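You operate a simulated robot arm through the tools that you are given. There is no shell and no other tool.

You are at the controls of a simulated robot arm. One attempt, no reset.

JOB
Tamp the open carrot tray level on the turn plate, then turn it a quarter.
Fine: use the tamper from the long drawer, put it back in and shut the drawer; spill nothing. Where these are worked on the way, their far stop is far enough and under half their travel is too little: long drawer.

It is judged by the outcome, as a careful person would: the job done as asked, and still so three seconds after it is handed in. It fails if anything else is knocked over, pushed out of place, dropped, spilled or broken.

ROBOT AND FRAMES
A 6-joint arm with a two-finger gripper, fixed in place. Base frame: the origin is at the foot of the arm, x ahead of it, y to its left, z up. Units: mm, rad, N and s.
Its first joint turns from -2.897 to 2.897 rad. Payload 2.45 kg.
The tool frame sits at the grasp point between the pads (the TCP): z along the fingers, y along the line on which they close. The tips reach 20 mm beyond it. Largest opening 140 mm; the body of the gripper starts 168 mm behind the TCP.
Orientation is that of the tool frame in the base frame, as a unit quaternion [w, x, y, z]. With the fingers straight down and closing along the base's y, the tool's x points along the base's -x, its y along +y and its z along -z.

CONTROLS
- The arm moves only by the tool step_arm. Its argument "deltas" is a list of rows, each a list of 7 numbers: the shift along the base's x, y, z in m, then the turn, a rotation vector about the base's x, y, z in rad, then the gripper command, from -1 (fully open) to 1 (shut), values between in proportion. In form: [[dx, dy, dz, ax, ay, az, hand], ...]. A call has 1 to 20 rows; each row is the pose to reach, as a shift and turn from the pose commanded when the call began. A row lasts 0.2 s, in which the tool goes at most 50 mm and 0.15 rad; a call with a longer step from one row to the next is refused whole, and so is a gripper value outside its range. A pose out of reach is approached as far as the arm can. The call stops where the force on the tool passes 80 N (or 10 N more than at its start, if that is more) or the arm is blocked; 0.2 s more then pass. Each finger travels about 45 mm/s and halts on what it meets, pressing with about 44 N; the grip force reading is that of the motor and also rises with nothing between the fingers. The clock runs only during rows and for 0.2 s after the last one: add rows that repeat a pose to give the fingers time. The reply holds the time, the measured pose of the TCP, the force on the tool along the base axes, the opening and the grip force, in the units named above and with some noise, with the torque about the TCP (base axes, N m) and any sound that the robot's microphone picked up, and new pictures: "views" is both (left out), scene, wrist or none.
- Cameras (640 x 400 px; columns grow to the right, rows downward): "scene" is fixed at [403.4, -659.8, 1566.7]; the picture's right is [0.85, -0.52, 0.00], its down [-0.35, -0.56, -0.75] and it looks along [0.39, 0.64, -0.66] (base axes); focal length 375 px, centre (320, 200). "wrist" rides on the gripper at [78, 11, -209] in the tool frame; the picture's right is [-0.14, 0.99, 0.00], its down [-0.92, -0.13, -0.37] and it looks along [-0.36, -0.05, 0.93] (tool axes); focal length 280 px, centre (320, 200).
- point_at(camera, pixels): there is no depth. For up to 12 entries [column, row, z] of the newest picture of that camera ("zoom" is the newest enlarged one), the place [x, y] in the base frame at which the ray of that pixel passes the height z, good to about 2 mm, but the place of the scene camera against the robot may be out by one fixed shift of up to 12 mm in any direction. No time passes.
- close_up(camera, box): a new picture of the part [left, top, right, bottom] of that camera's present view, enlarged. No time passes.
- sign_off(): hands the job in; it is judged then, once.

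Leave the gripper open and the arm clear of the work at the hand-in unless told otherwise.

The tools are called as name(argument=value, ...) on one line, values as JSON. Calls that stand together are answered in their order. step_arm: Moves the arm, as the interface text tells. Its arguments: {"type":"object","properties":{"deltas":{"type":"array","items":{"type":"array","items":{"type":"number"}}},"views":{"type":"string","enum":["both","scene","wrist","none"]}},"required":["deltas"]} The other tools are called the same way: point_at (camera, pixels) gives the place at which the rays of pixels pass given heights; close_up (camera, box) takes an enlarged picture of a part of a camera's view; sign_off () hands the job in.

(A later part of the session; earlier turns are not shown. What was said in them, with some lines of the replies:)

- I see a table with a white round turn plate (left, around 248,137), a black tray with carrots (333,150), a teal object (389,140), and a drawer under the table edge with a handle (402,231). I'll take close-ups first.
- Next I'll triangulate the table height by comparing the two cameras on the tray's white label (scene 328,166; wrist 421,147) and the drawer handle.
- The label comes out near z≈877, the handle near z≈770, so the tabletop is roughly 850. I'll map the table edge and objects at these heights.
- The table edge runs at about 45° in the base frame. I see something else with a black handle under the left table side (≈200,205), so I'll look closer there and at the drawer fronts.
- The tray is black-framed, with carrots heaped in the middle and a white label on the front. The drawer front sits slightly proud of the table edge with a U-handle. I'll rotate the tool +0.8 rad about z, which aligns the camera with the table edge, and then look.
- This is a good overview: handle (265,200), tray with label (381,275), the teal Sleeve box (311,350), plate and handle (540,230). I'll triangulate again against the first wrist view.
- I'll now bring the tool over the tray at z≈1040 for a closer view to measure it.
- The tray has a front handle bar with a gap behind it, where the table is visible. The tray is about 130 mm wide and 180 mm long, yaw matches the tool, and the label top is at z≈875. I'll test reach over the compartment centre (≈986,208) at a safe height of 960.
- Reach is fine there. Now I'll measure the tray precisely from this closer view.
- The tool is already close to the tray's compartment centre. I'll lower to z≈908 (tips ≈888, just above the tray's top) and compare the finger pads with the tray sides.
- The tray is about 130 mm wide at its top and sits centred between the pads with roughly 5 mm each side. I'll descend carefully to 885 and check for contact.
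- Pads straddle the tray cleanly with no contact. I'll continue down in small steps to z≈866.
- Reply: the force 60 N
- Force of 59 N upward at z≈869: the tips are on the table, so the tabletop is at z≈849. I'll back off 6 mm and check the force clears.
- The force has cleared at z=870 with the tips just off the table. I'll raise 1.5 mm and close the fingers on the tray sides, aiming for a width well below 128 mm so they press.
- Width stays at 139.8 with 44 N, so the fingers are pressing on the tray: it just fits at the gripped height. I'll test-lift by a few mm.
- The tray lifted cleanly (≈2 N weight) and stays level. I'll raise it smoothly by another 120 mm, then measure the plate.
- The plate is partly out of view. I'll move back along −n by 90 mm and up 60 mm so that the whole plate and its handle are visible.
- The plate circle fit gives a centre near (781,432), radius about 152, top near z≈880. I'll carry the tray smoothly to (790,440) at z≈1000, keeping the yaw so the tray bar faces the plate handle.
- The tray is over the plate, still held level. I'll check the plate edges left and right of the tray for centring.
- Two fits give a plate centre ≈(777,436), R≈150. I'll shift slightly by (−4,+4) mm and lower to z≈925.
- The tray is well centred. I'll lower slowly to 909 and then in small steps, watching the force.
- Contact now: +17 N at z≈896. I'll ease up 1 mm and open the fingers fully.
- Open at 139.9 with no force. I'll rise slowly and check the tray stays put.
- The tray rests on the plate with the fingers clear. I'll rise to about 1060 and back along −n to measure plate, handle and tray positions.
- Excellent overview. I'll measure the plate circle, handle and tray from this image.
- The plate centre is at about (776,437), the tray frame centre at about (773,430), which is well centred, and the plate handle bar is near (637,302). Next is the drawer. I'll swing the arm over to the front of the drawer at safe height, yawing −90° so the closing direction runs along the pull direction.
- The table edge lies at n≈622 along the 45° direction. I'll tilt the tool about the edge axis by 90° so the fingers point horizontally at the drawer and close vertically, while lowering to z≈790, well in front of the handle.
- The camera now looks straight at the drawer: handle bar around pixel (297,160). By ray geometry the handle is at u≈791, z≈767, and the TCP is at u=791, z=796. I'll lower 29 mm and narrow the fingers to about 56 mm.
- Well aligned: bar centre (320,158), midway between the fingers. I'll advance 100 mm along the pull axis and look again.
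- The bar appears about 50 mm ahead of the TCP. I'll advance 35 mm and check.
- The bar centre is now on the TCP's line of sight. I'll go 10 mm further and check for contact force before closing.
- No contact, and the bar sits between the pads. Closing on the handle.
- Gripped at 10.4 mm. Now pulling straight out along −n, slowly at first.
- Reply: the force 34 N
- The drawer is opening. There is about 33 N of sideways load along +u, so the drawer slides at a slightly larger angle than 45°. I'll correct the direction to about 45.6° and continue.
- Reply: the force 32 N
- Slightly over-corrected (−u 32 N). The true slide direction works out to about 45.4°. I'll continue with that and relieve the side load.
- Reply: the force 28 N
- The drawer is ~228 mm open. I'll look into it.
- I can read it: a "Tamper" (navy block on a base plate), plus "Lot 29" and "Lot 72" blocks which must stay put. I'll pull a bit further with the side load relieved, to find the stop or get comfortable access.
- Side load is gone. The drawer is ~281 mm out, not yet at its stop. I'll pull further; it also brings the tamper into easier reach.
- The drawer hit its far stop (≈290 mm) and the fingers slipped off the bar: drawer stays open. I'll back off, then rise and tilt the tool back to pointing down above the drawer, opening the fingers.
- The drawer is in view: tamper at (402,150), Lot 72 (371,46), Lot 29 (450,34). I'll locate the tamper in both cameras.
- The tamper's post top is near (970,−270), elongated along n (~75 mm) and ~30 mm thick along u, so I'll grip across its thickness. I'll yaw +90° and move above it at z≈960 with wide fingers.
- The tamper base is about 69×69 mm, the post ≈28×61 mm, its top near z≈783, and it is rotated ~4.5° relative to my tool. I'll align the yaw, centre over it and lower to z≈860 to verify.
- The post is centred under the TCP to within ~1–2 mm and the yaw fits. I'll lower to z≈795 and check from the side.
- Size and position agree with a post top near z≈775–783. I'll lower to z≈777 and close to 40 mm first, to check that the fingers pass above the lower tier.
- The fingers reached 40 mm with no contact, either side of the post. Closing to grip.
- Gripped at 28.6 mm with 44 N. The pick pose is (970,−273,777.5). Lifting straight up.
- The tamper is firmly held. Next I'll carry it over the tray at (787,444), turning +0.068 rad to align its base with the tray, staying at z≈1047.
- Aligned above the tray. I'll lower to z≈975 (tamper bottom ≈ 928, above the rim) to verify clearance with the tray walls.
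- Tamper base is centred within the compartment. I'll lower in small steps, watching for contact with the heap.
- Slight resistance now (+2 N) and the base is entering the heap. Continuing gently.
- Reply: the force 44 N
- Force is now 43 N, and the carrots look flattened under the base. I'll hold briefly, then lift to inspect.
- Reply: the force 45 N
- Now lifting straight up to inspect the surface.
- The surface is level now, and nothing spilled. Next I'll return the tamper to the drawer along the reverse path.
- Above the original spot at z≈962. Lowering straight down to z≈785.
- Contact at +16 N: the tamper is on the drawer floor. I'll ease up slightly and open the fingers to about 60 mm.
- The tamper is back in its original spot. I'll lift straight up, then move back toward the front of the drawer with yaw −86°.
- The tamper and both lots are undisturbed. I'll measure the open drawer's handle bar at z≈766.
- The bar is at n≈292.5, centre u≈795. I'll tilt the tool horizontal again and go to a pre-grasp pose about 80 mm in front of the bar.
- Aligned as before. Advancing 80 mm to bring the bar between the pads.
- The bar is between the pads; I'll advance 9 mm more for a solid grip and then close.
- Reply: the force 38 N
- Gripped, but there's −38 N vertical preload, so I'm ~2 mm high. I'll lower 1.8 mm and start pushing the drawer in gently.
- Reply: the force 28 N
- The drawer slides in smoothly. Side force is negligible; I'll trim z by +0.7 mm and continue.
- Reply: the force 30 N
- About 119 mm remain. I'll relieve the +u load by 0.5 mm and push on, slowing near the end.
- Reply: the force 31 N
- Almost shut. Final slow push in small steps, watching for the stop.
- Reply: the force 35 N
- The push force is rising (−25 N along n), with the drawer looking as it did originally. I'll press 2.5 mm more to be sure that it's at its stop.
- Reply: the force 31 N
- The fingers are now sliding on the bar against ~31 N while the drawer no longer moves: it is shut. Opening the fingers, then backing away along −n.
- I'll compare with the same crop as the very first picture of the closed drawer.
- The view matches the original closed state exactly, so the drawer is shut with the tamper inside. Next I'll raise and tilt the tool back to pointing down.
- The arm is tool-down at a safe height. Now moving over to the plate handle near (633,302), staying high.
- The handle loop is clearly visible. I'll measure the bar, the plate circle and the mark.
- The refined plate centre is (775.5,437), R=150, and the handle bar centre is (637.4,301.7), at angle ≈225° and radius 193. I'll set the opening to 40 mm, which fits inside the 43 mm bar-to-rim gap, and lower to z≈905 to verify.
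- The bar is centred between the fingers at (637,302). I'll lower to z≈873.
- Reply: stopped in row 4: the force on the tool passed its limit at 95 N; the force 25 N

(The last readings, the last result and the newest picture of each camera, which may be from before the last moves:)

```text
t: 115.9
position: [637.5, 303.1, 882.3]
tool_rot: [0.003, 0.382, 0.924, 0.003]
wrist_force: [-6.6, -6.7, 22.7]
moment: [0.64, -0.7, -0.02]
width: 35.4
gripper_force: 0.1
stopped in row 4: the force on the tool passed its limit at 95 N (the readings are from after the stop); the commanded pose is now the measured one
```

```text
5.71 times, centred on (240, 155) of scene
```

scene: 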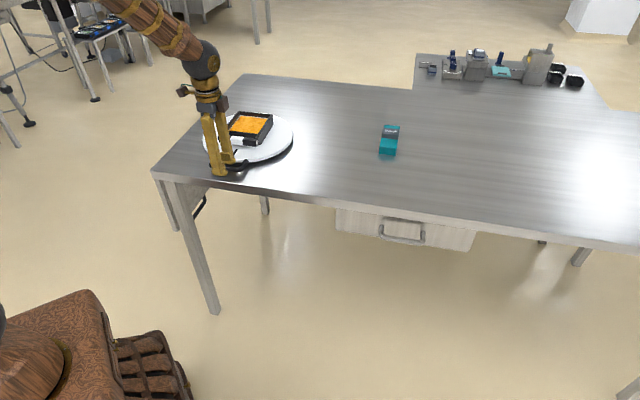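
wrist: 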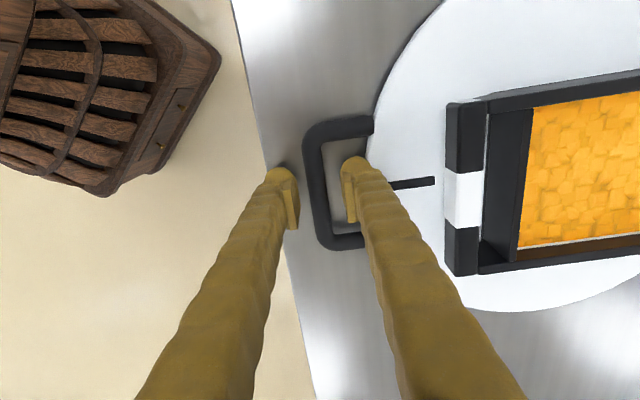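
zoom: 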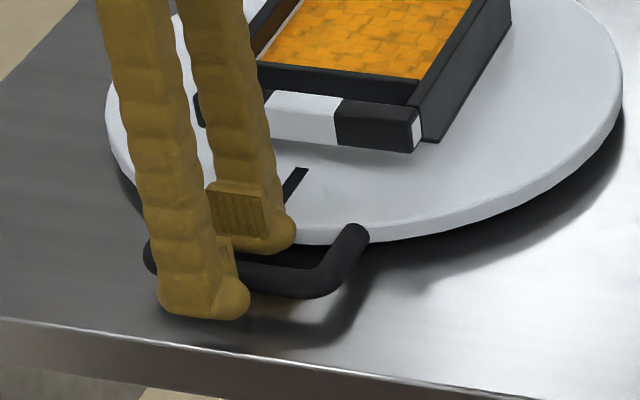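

The inner finger (thicker knuckle) touched the plate rim: stopped at 882. Nothing looks displaced. I'll back up, narrow the opening to 34 mm and shift 4 mm outward, away from the rim.

step_arm(deltas=[[0, 0, 0.008, 0, 0, 0, 0.43], [0, 0, 0.023, 0, 0, 0, 0.43], [-0.0023, -0.0045, 0.023, 0, 0, 0, 0.514], [-0.0023, -0.0045, 0.023, 0, 0, 0, 0.514], [-0.0023, -0.0045, 0.023, 0, 0, 0, 0.514]])

close_up(camera="wrist", box=[220, 80, 420, 280])

close_up(camera="scene", box=[180, 100, 300, 190])

```text
t: 117.1
position: [636.3, 298.3, 903.9]
tool_rot: [0.002, 0.382, 0.924, 0.004]
wrist_force: [-0.3, -0.2, -0.6]
moment: [-0.02, -0.02, 0.0]
width: 33.8
gripper_force: 0.0
```

scene: 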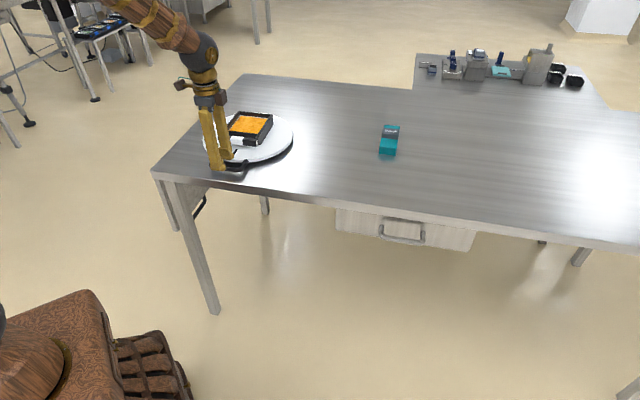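
wrist: 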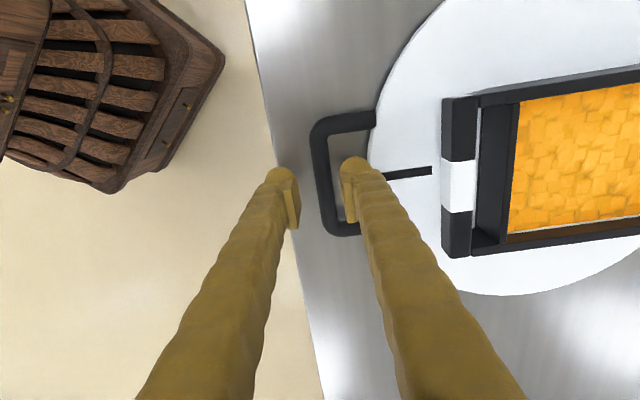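

```text
2.00 times, centred on (320, 180) of wrist
```

zoom: 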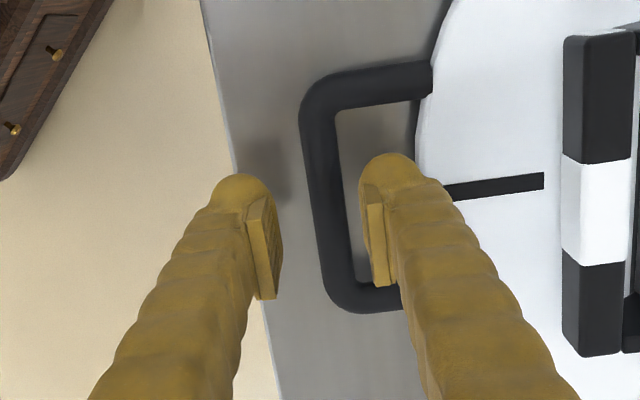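

```text
4.44 times, centred on (240, 145) of scene
```

zoom: 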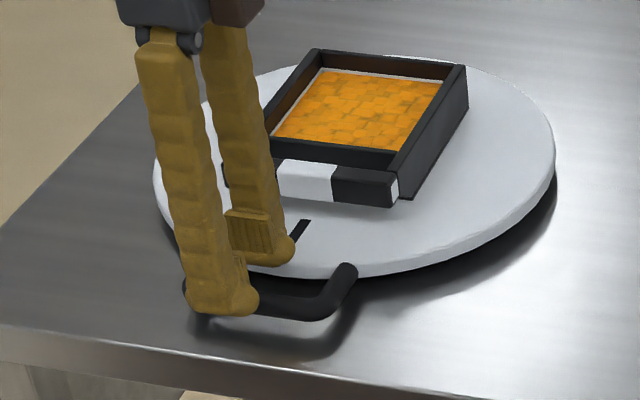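

point_at(camera="wrist", pixels=[[374, 175, 884], [374, 175, 890], [362, 165, 884], [342, 200, 884], [298, 205, 884], [366, 145, 873], [317, 145, 862], [332, 143, 862], [322, 178, 862]])

```text
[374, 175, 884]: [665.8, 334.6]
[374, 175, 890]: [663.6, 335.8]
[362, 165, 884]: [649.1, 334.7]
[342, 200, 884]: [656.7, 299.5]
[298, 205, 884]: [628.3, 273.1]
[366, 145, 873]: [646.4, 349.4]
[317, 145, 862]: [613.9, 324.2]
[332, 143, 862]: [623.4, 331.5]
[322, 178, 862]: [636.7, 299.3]
```

The knuckle is about 30 mm thick, so the inner finger must sit with its pad right behind the bar: pad face at r≈183, where the gap spans 150–185.6. I'll set opening 32 mm, shift 1.9 mm further outward and lower carefully in stages.

step_arm(deltas=[[-0.0013, -0.0013, 0, 0, 0, 0, 0.543], [-0.0013, -0.0013, -0.005, 0, 0, 0, 0.543], [-0.0013, -0.0013, -0.01, 0, 0, 0, 0.543], [-0.0013, -0.0013, -0.014, 0, 0, 0, 0.543], [-0.0013, -0.0013, -0.014, 0, 0, 0, 0.543]])

close_up(camera="wrist", box=[240, 90, 400, 270])

close_up(camera="scene", box=[190, 120, 290, 190])

```text
t: 118.3
position: [635.0, 296.7, 890.1]
tool_rot: [0.001, 0.382, 0.924, 0.002]
wrist_force: [0.9, -0.4, -1.1]
moment: [-0.01, 0.01, -0.02]
width: 31.8
gripper_force: 0.0
```

scene: 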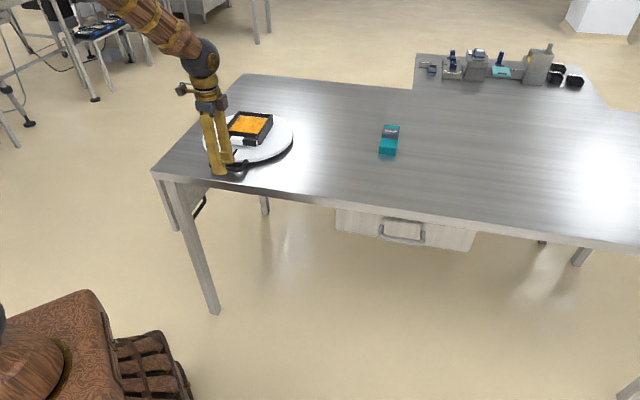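
wrist: 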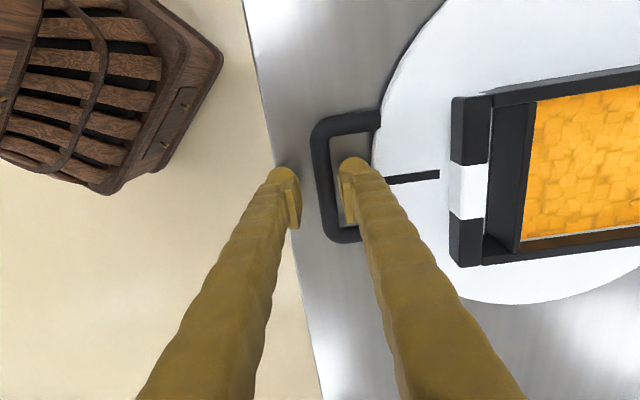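

```text
2.22 times, centred on (320, 180) of wrist
```

zoom: 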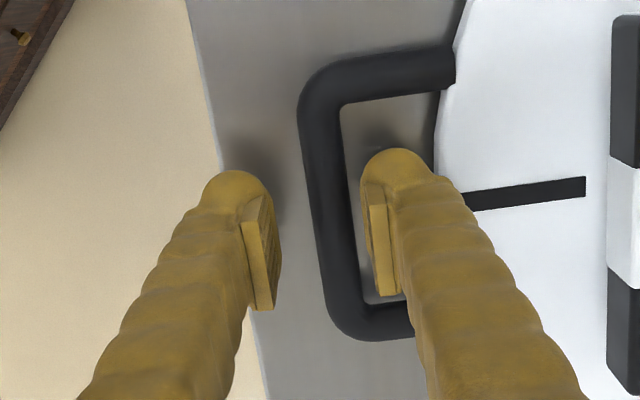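

```text
5.71 times, centred on (240, 155) of scene
```

zoom: 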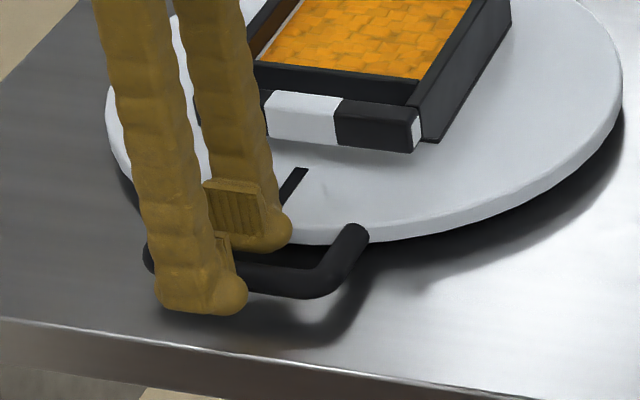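

No contact at z=890; the inner knuckle appears to fit in the loop. Lowering 6 mm more.

step_arm(deltas=[[0, 0, -0.002, 0, 0, 0, 0.543], [0, 0, -0.004, 0, 0, 0, 0.543], [0, 0, -0.006, 0, 0, 0, 0.543], [0, 0, -0.006, 0, 0, 0, 0.543]])

close_up(camera="wrist", box=[240, 90, 400, 270])

```text
t: 119.3
position: [634.9, 297.8, 885.1]
tool_rot: [0.003, 0.381, 0.925, 0.003]
wrist_force: [-0.1, -0.4, 0.0]
moment: [-0.03, -0.02, 0.02]
width: 31.7
gripper_force: 0.1
```

scene: 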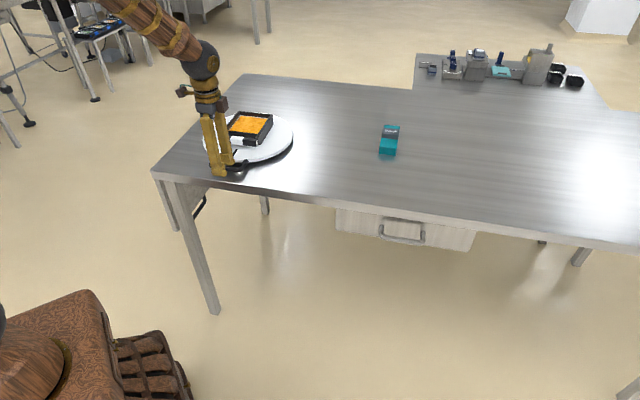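
wrist: 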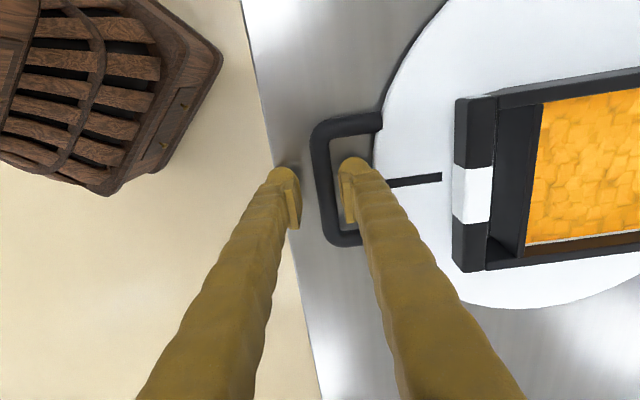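

```text
2.22 times, centred on (320, 180) of wrist
```

zoom: 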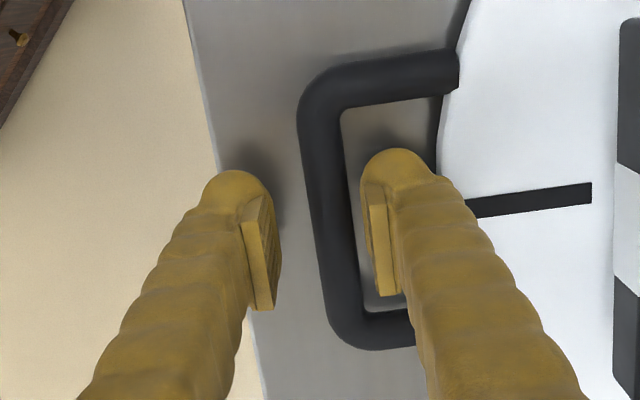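

Still free at z=885. Lowering 8 mm more in small steps.

step_arm(deltas=[[0, 0, -0.002, 0, 0, 0, 0.543], [0, 0, -0.004, 0, 0, 0, 0.543], [0, 0, -0.006, 0, 0, 0, 0.543], [0, 0, -0.008, 0, 0, 0, 0.543], [0, 0, -0.008, 0, 0, 0, 0.543]])

close_up(camera="wrist", box=[240, 90, 400, 270])

close_up(camera="scene", box=[190, 120, 290, 190])

```text
t: 120.5
position: [635.3, 297.4, 879.5]
tool_rot: [0.003, 0.382, 0.924, 0.004]
wrist_force: [0.8, 0.4, -0.3]
moment: [-0.01, -0.02, 0.0]
width: 31.8
gripper_force: 0.0
```

scene: 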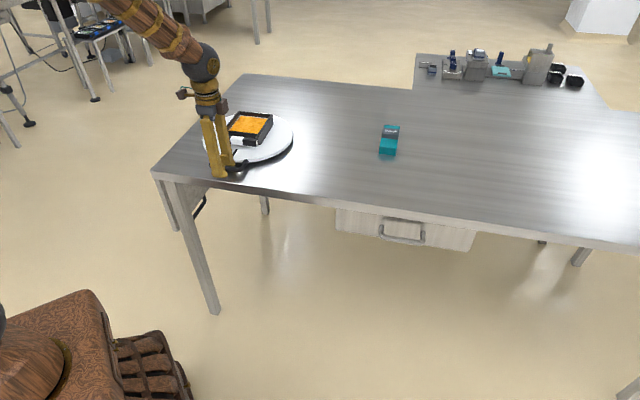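
wrist: 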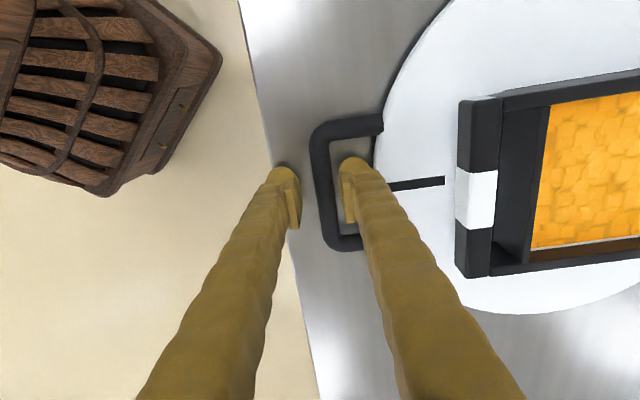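

```text
2.22 times, centred on (320, 180) of wrist
```

zoom: 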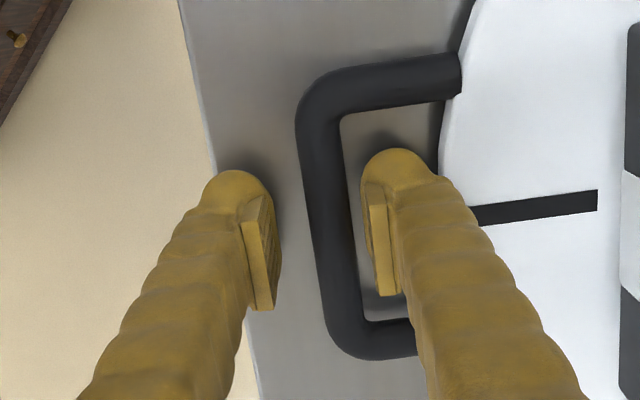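

```text
5.71 times, centred on (240, 155) of scene
```

zoom: 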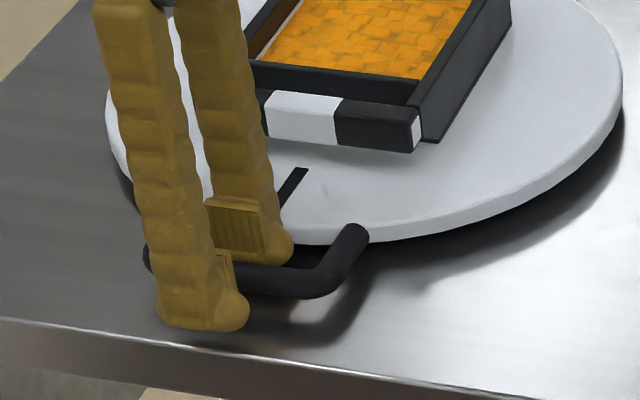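

step_arm(deltas=[[0, 0, -0.002, 0, 0, 0, 0.543], [0, 0, -0.004, 0, 0, 0, 0.543], [0, 0, -0.004, 0, 0, 0, 0.543]], views="none")

```text
t: 121.3
position: [634.6, 298.4, 873.2]
tool_rot: [0.002, 0.382, 0.924, 0.003]
wrist_force: [-0.3, 0.2, -0.4]
moment: [-0.01, 0.02, 0.04]
width: 31.9
gripper_force: 0.0
```

No contact at z=873. I'll close while re-centring the TCP on the bar, so both pads meet it evenly.

step_arm(deltas=[[0.001, 0.001, 0, 0, 0, 0, 0.6], [0.002, 0.002, 0, 0, 0, 0, 0.66], [0.003, 0.003, 0, 0, 0, 0, 0.72], [0.0037, 0.0037, 0, 0, 0, 0, 0.78], [0.0037, 0.0037, 0, 0, 0, 0, 1], [0.0037, 0.0037, 0, 0, 0, 0, 1], [0.0037, 0.0037, 0, 0, 0, 0, 1]])

close_up(camera="wrist", box=[240, 90, 400, 270])

close_up(camera="scene", box=[190, 100, 310, 190])

```text
t: 122.9
position: [637.4, 300.4, 873.8]
tool_rot: [0.002, 0.381, 0.924, 0.002]
wrist_force: [-21.6, -15.0, 1.5]
moment: [-0.13, 0.12, 0.91]
width: 13.4
gripper_force: 40.7
```

scene: 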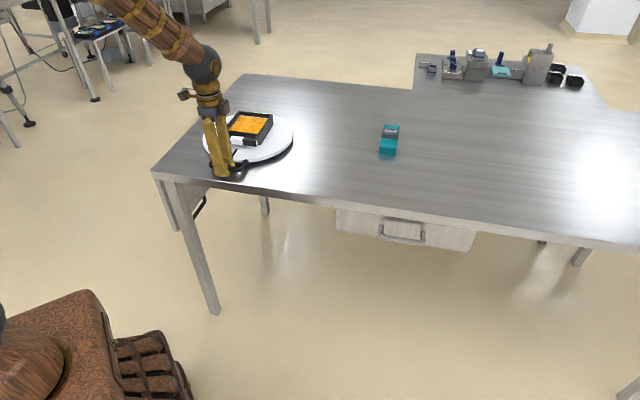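
wrist: 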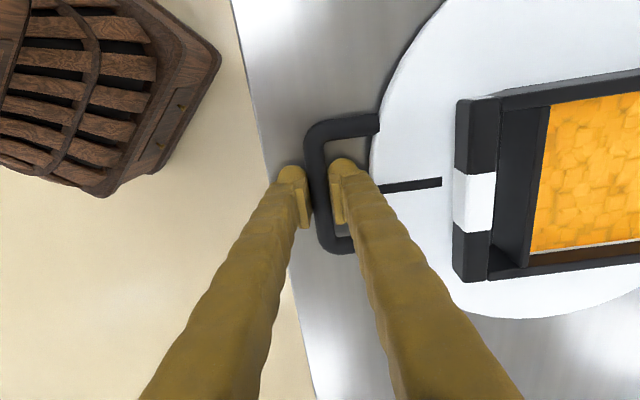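

```text
2.22 times, centred on (320, 180) of wrist
```

zoom: 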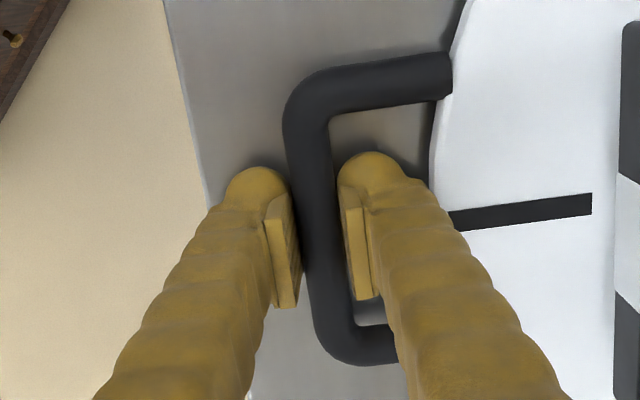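

```text
4.44 times, centred on (250, 145) of scene
```

zoom: 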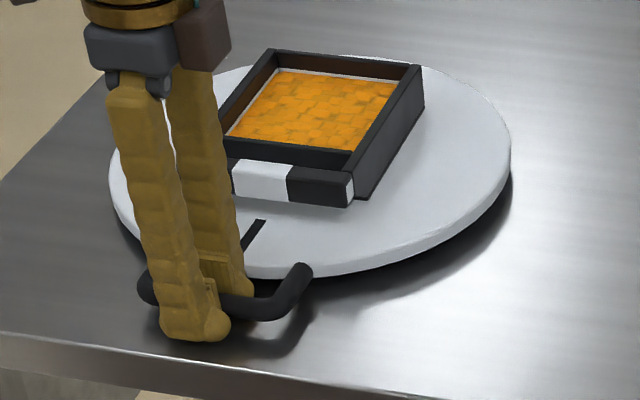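

Gripped at 13.4 mm. The bar radius is ≈194 about centre (775.5,437). I'll start turning counter-clockwise with the tool's yaw following, first by only 8° to check the forces.

step_arm(deltas=[[-0.0003, -0.0003, 0, 0, 0, 0, 1], [0.0046, -0.005, 0, 0, 0, 0.035, 1], [0.00957, -0.00963, 0, 0, 0, 0.07, 1], [0.0147, -0.014, 0, 0, 0, 0.105, 1], [0.02007, -0.01825, 0, 0, 0, 0.14, 1], [0.02007, -0.01825, 0, 0, 0, 0.14, 1]])

close_up(camera="scene", box=[190, 100, 310, 190])

```text
t: 124.3
position: [658.8, 284.0, 873.3]
tool_rot: [0.002, 0.317, 0.949, 0.002]
wrist_force: [-8.0, -11.7, -46.6]
moment: [0.22, 0.34, -0.17]
width: 13.8
gripper_force: 39.6
```

scene: 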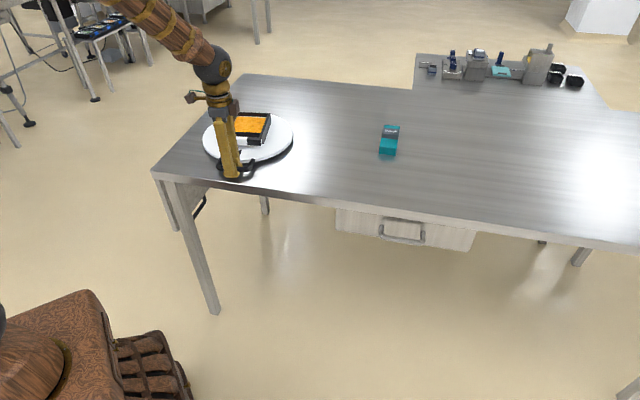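
wrist: 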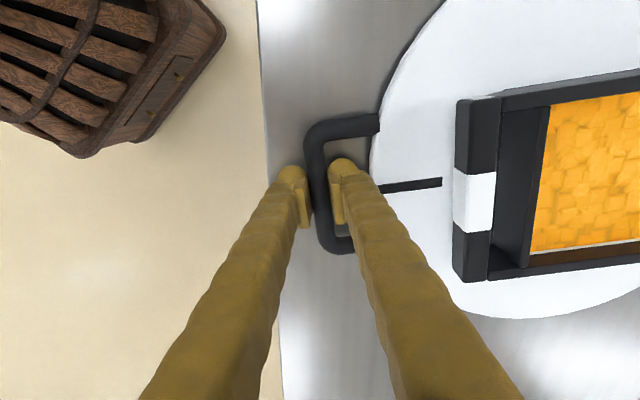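

```text
4.44 times, centred on (250, 145) of scene
```

zoom: 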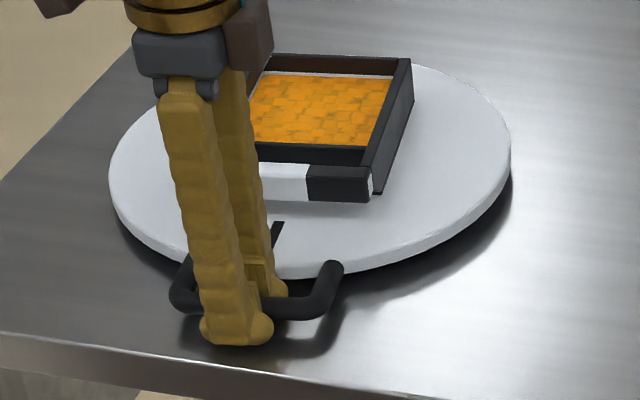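

The plate and tray turn together with the handle, with small in-plane forces. There is −47 N vertical preload, so I'll drop 2 mm while continuing another 16°.

step_arm(deltas=[[0.0055, -0.00401, -0.001, 0, 0, 0.035, 1], [0.01108, -0.00786, -0.002, 0, 0, 0.07, 1], [0.0168, -0.0115, -0.002, 0, 0, 0.105, 1], [0.02268, -0.01493, -0.002, 0, 0, 0.14, 1], [0.02866, -0.01815, -0.002, 0, 0, 0.175, 1], [0.03475, -0.02117, -0.002, 0, 0, 0.21, 1], [0.04094, -0.02397, -0.002, 0, 0, 0.245, 1], [0.04722, -0.02656, -0.002, 0, 0, 0.28, 1]], views="scene")

close_up(camera="scene", box=[190, 100, 310, 190])

```text
t: 126.1
position: [708.4, 254.8, 869.8]
tool_rot: [0.003, 0.181, 0.984, 0.004]
wrist_force: [-10.0, -18.5, 11.2]
moment: [-0.14, -0.13, 0.55]
width: 12.0
gripper_force: 38.5
```

scene: 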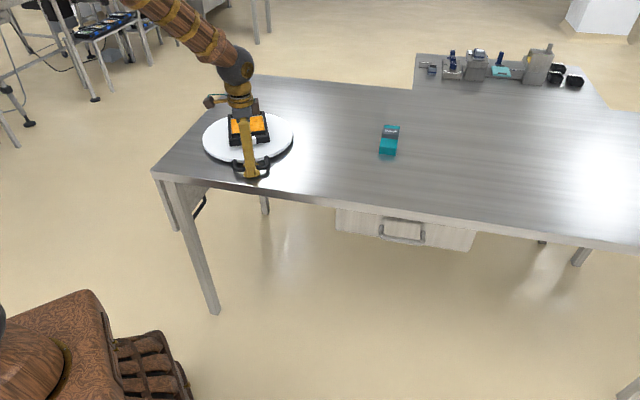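

```text
4.44 times, centred on (250, 145) of scene
```

zoom: 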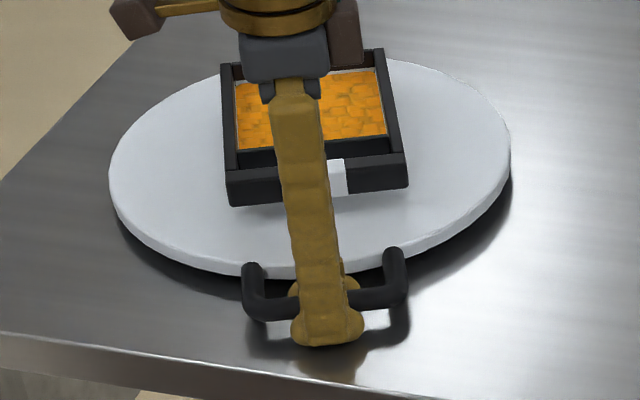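

The handle follows the arc well (radius 194.2 measured). I'll raise 1 mm for table clearance and continue to φ≈0.84 rad.

step_arm(deltas=[[0.00627, -0.00264, 0.001, 0, 0, 0.035, 1], [0.01273, -0.00478, 0.001, 0, 0, 0.07, 1], [0.02585, -0.00838, 0.001, 0, 0, 0.14, 1], [0.03919, -0.01104, 0.001, 0, 0, 0.21, 1], [0.05269, -0.01277, 0.001, 0, 0, 0.28, 1], [0.06628, -0.01355, 0.001, 0, 0, 0.35, 1], [0.07988, -0.01338, 0.001, 0, 0, 0.42, 1], [0.07988, -0.01338, 0.001, 0, 0, 0.42, 1]], views="scene")

close_up(camera="scene", box=[190, 100, 310, 190])

```text
t: 127.9
position: [784.6, 242.9, 872.6]
tool_rot: [0.001, -0.028, 1.0, 0.003]
wrist_force: [4.4, -10.0, -65.3]
moment: [-0.01, -0.05, -0.82]
width: 13.0
gripper_force: 39.6
```

scene: 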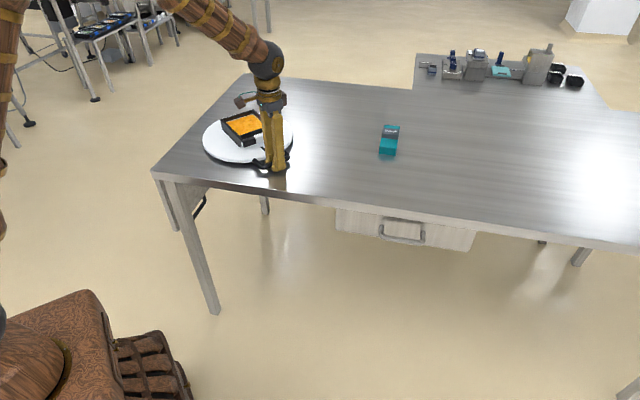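

```text
4.44 times, centred on (250, 145) of scene
```

zoom: 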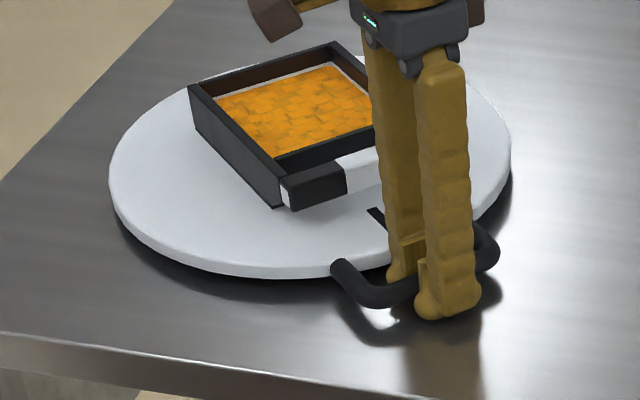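

The vertical preload is −65 N, so I'm ~1 mm high. I'll lower 0.9 mm and continue the arc to φ≈1.26 rad.

step_arm(deltas=[[0, 0, -0.0009, 0, 0, 0, 1], [0.00678, 0.00045, -0.0009, 0, 0, 0.035, 1], [0.01357, 0.00112, -0.0009, 0, 0, 0.07, 1], [0.02701, 0.00319, -0.0009, 0, 0, 0.14, 1], [0.04028, 0.0062, -0.0009, 0, 0, 0.21, 1], [0.05331, 0.01012, -0.0009, 0, 0, 0.28, 1], [0.06603, 0.01495, -0.0009, 0, 0, 0.35, 1], [0.07838, 0.02065, -0.0009, 0, 0, 0.42, 1], [0.07838, 0.02065, -0.0009, 0, 0, 0.42, 1]], views="scene")

close_up(camera="scene", box=[190, 100, 310, 190])

```text
t: 129.9
position: [866.3, 263.8, 872.7]
tool_rot: [0.002, -0.235, 0.972, 0.004]
wrist_force: [40.9, -67.8, -8.9]
moment: [-0.29, -0.45, -0.94]
width: 13.1
gripper_force: 40.2
```

scene: 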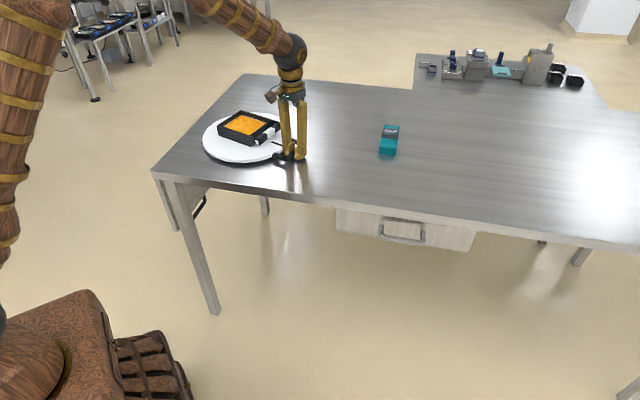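

```text
4.44 times, centred on (250, 145) of scene
```

zoom: 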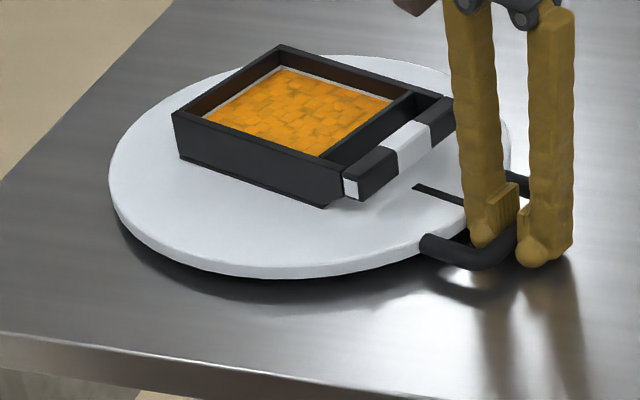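

The radial force is +79 N outward, so the true centre is slightly off. I'll shift ~1.2 mm outward and continue in a shorter move to φ≈1.40.

step_arm(deltas=[[0.00054, -0.00107, 0, 0, 0, 0, 1], [0.00662, 0.00208, 0, 0, 0, 0.035, 1], [0.01259, 0.00544, 0, 0, 0, 0.07, 1], [0.01845, 0.009, 0, 0, 0, 0.105, 1], [0.02416, 0.01278, 0, 0, 0, 0.14, 1], [0.02416, 0.01278, 0, 0, 0, 0.14, 1]], views="scene")

close_up(camera="scene", box=[190, 100, 310, 190])

```text
t: 131.3
position: [889.2, 277.0, 873.2]
tool_rot: [0.001, -0.303, 0.953, 0.004]
wrist_force: [21.5, -22.1, -3.6]
moment: [-0.11, -0.13, -0.91]
width: 12.8
gripper_force: 39.6
```

scene: 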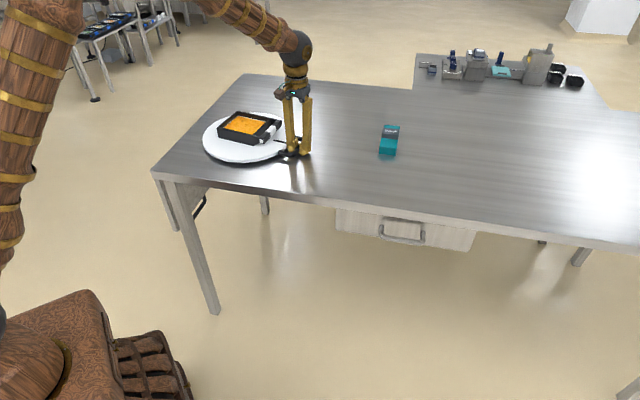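

```text
4.44 times, centred on (250, 145) of scene
```

zoom: 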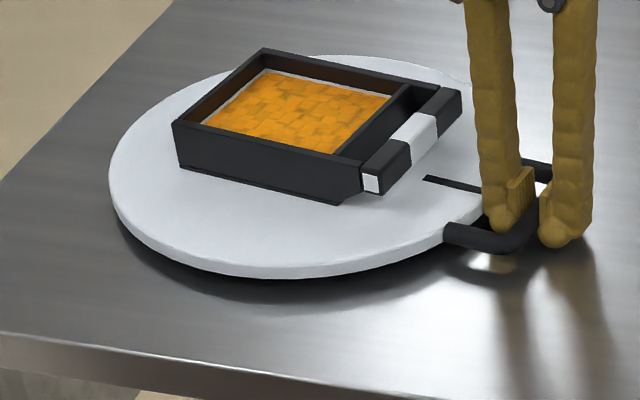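

Radial load is down to 30 N. Final part of the turn, to a full quarter (1.571 rad).

step_arm(deltas=[[0.00583, 0.00365, 0, 0, 0, 0.035, 1], [0.01128, 0.00783, 0, 0, 0, 0.07, 1], [0.0166, 0.01219, 0, 0, 0, 0.105, 1], [0.02175, 0.01673, 0, 0, 0, 0.14, 1], [0.02612, 0.02091, 0, 0, 0, 0.1708, 1], [0.02612, 0.02091, 0, 0, 0, 0.1708, 1]])

close_up(camera="scene", box=[190, 100, 310, 190])

close_up(camera="wrist", box=[240, 60, 500, 280])

```text
t: 132.7
position: [914.1, 297.9, 871.8]
tool_rot: [0.001, -0.383, 0.924, 0.003]
wrist_force: [13.7, -4.9, 5.6]
moment: [0.08, -0.2, -1.02]
width: 12.0
gripper_force: 38.8
```

scene: 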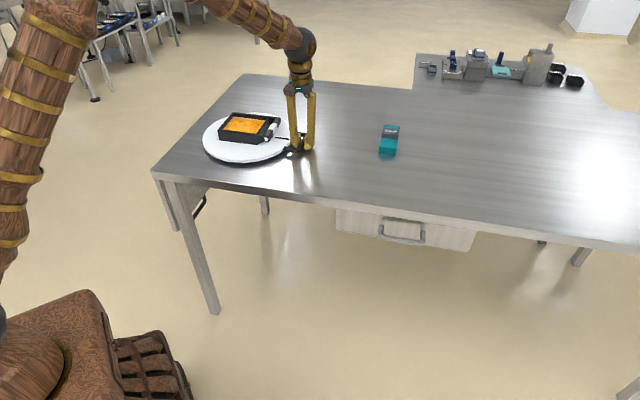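
wrist: 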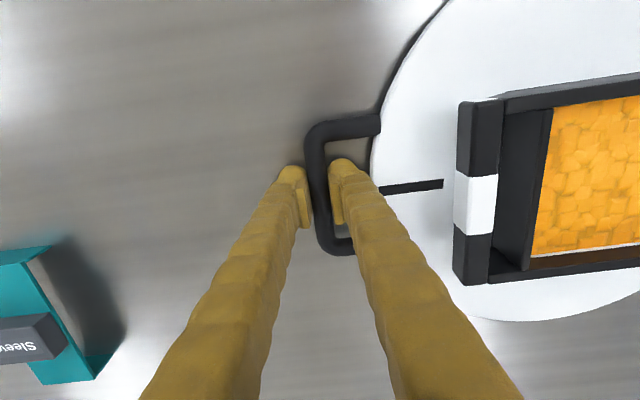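

```text
4.44 times, centred on (250, 145) of scene
```

zoom: 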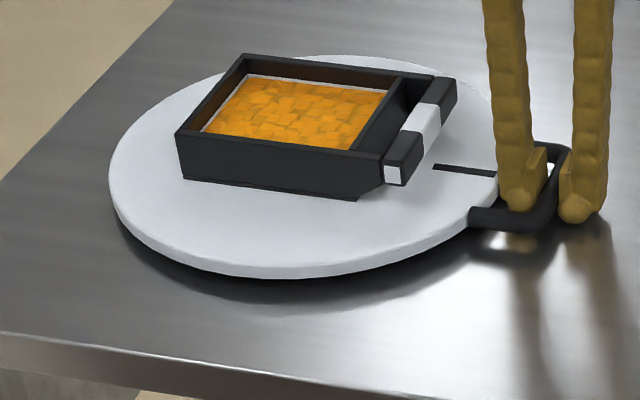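

```text
1.82 times, centred on (370, 170) of wrist
```

zoom: 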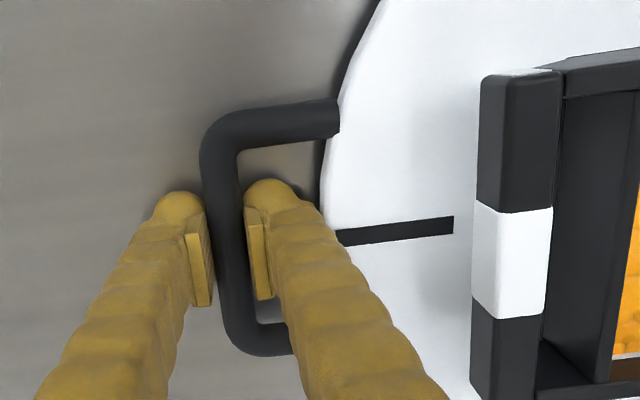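

The quarter turn is complete: tool yaw is exactly 135°, that is +90°, and the tray and mark face +u. I'll release by opening to 32 mm while shifting 5 mm outward, as on entry, so the inner knuckle clears the rim.

step_arm(deltas=[[0.0007, -0.0007, 0, 0, 0, 0, 0.714], [0.0014, -0.0014, 0, 0, 0, 0, 0.657], [0.0025, -0.0025, 0, 0, 0, 0, 0.6], [0.0035, -0.0036, 0, 0, 0, 0, 0.543], [0.0035, -0.0036, 0, 0, 0, 0, 0.543], [0.0035, -0.0036, 0, 0, 0, 0, 0.543]])

close_up(camera="wrist", box=[240, 60, 500, 280])

```text
t: 134.1
position: [917.9, 294.0, 872.1]
tool_rot: [-0.001, -0.383, 0.924, 0.004]
wrist_force: [-0.5, 0.1, 0.0]
moment: [-0.03, 0.02, 0.0]
width: 31.9
gripper_force: 0.1
```

scene: 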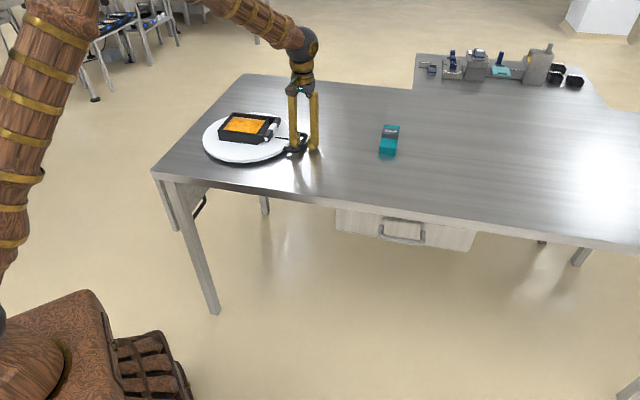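
wrist: 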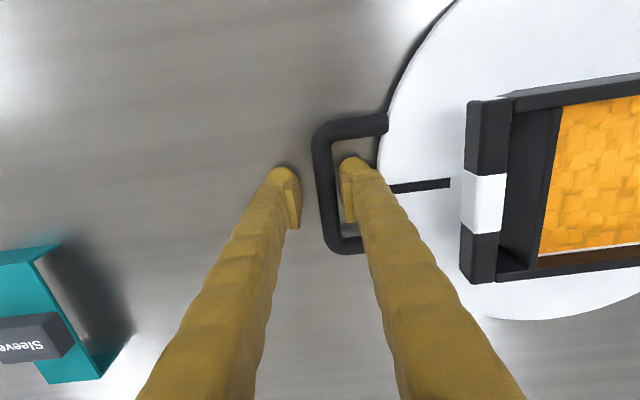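

```text
1.82 times, centred on (370, 170) of wrist
```

zoom: 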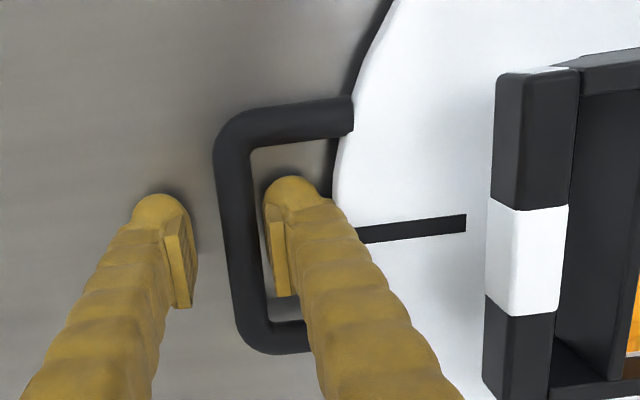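

No contact forces remain. Raising straight up, slowly first.

step_arm(deltas=[[0, 0, 0.004, 0, 0, 0, 0.543], [0, 0, 0.01, 0, 0, 0, 0.543], [0, 0, 0.02, 0, 0, 0, 0.543], [0, 0, 0.035, 0, 0, 0, 0.543], [0, 0, 0.06, 0, 0, 0, 0.543], [0, 0, 0.1, 0, 0, 0, 0.543], [0, 0, 0.14, 0, 0, 0, 0.3], [0, 0, 0.18, 0, 0, 0, 0], [0, 0, 0.2, 0, 0, 0, -0.5], [0, 0, 0.2, 0, 0, 0, -1]])

close_up(camera="scene", box=[180, 90, 320, 190])

```text
t: 136.3
position: [921.4, 292.7, 1067.8]
tool_rot: [-0.001, -0.383, 0.924, 0.004]
wrist_force: [-0.4, -0.5, 0.5]
moment: [-0.01, -0.03, -0.01]
width: 116.0
gripper_force: 0.1
```

scene: 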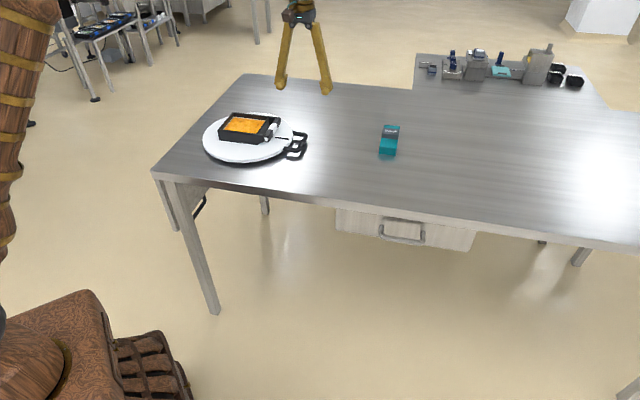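
wrist: 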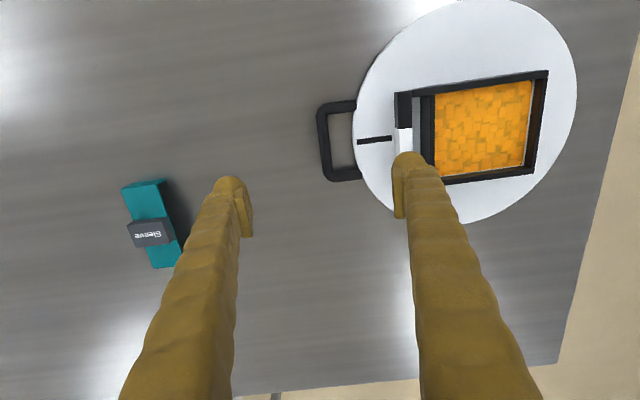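

```text
4.00 times, centred on (250, 140) of scene
```

zoom: 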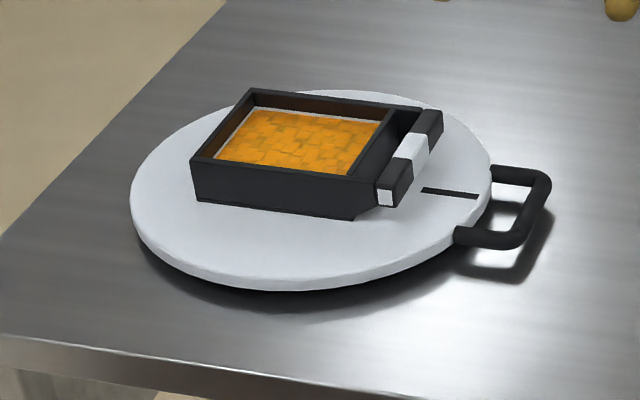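

The plate, tray and handle now stand a quarter turn on. I'll verify the angle from the mark and handle.

point_at(camera="wrist", pixels=[[359, 142, 873], [391, 138, 873], [323, 112, 862], [330, 175, 862], [326, 143, 862], [356, 104, 862], [360, 176, 862]])

close_up(camera="wrist", box=[300, 70, 480, 210])

```text
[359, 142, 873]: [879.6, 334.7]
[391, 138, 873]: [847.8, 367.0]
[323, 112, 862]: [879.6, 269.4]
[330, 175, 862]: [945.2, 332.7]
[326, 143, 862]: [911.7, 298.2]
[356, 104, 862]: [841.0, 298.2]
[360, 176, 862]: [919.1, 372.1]
```

```text
2.86 times, centred on (390, 140) of wrist
```

zoom: 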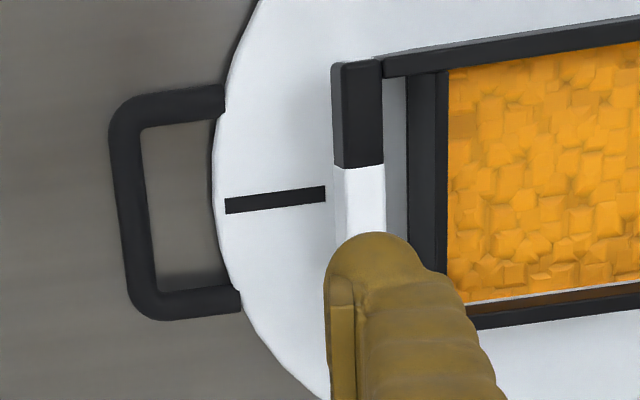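

The mark is at ≈315° (initially ≈225°), so the turn is 90° within measurement error. I'll move the arm clear with the gripper fully open and take a last look over everything.

step_arm(deltas=[[-0.005, -0.032, 0.01, 0, 0, -0.0785, -1], [-0.009, -0.065, 0.02, 0, 0, -0.157, -1], [-0.0135, -0.098, 0.03, 0, 0, -0.2355, -1], [-0.018, -0.13, 0.035, 0, 0, -0.314, -1], [-0.0225, -0.163, 0.04, 0, 0, -0.3925, -1], [-0.027, -0.196, 0.045, 0, 0, -0.471, -1], [-0.0315, -0.228, 0.05, 0, 0, -0.5495, -1], [-0.036, -0.261, 0.055, 0, 0, -0.628, -1], [-0.0405, -0.294, 0.06, 0, 0, -0.7065, -1], [-0.045, -0.326, 0.07, 0, 0, -0.785, -1], [-0.045, -0.326, 0.07, 0, 0, -0.785, -1]])

close_up(camera="scene", box=[180, 90, 420, 240])

close_up(camera="scene", box=[320, 180, 500, 280])

close_up(camera="scene", box=[400, 30, 600, 110])

```text
t: 138.7
position: [876.8, -32.4, 1141.0]
tool_rot: [0.001, 0.0, 1.0, 0.003]
wrist_force: [-0.3, -0.8, 0.6]
moment: [-0.01, -0.05, 0.0]
width: 140.1
gripper_force: 0.0
```

scene: 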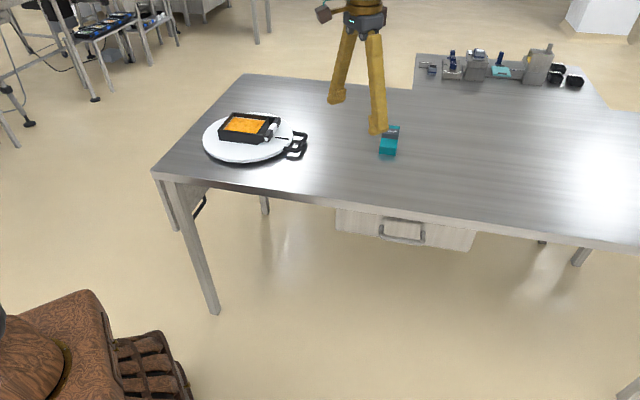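
wrist: 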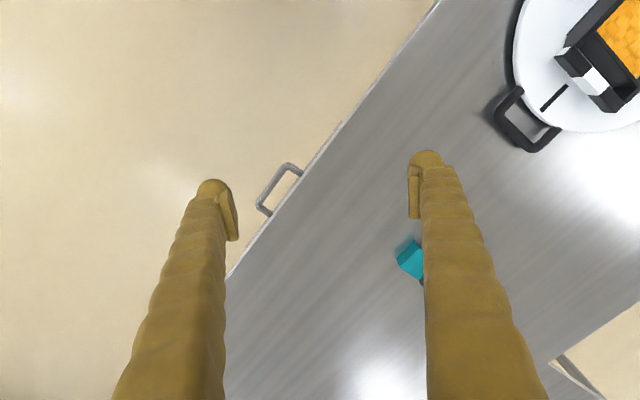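

```text
2.67 times, centred on (300, 165) of scene
```

zoom: 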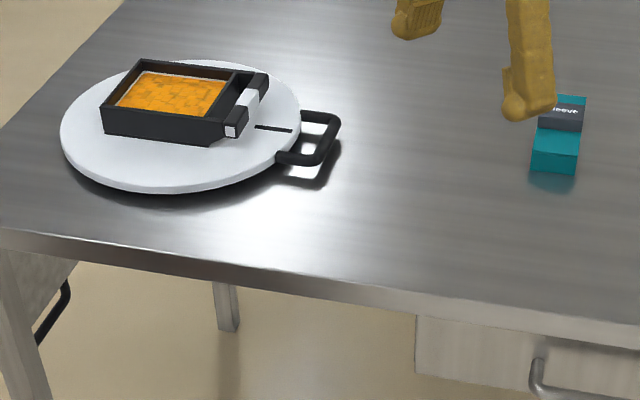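

```text
3.56 times, centred on (410, 230) of scene
```

zoom: 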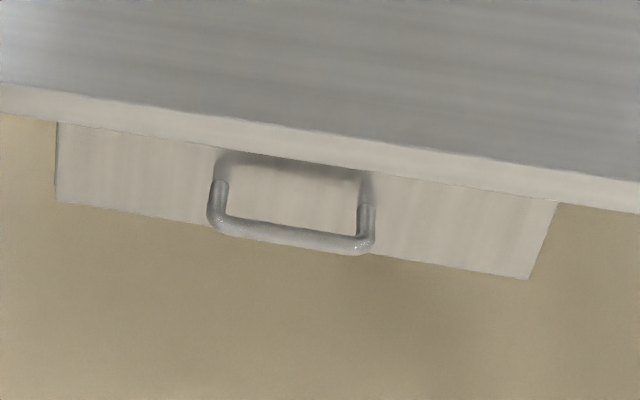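

```text
3.20 times, centred on (500, 70) of scene
```

zoom: 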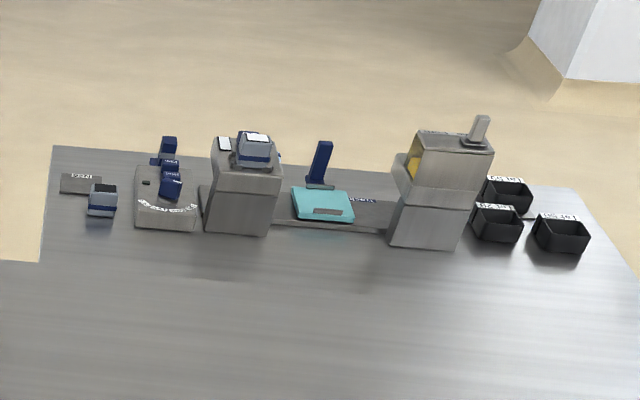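

Everything checks out:
- **Tray:** the carrots are level and nothing is spilled. The tray sits on the turn plate.
- **Plate:** it has been turned a quarter.
- **Tamper:** it is back in its place in the long drawer.
- **Drawer:** it is shut, matching the starting picture.
- **Other items:** the Sleeve box and the rest are where they were.

The arm is clear with the gripper open, so I'm handing the job in.

sign_off()

```text
The job is handed in.
```

The job is done and handed in; I don't have the judge's result.

- **Tray:** I lifted the carrot tray onto the turn plate and pressed it once with the tamper at about 43 N. The carrots look level and I saw no spill.
- **Turn:** I turned the plate counter-clockwise by its handle. The plate's mark moved from about 225° to 315°, a quarter turn to within about 2°.
- **Tamper and drawer:** I pulled the long drawer to its far stop to take the tamper out. The tamper went back where it was, and the shut drawer matches the first picture. The two "Lot" blocks had not moved when I last saw inside.
- **Rest of the scene:** The Sleeve box and the items at the far end of the table look unmoved. The arm is clear of the work with the gripper open.

While I was reaching for the plate handle, a finger hit the plate's rim and the arm stopped at 95 N. I backed off and came in closer to the handle; nothing looked displaced.
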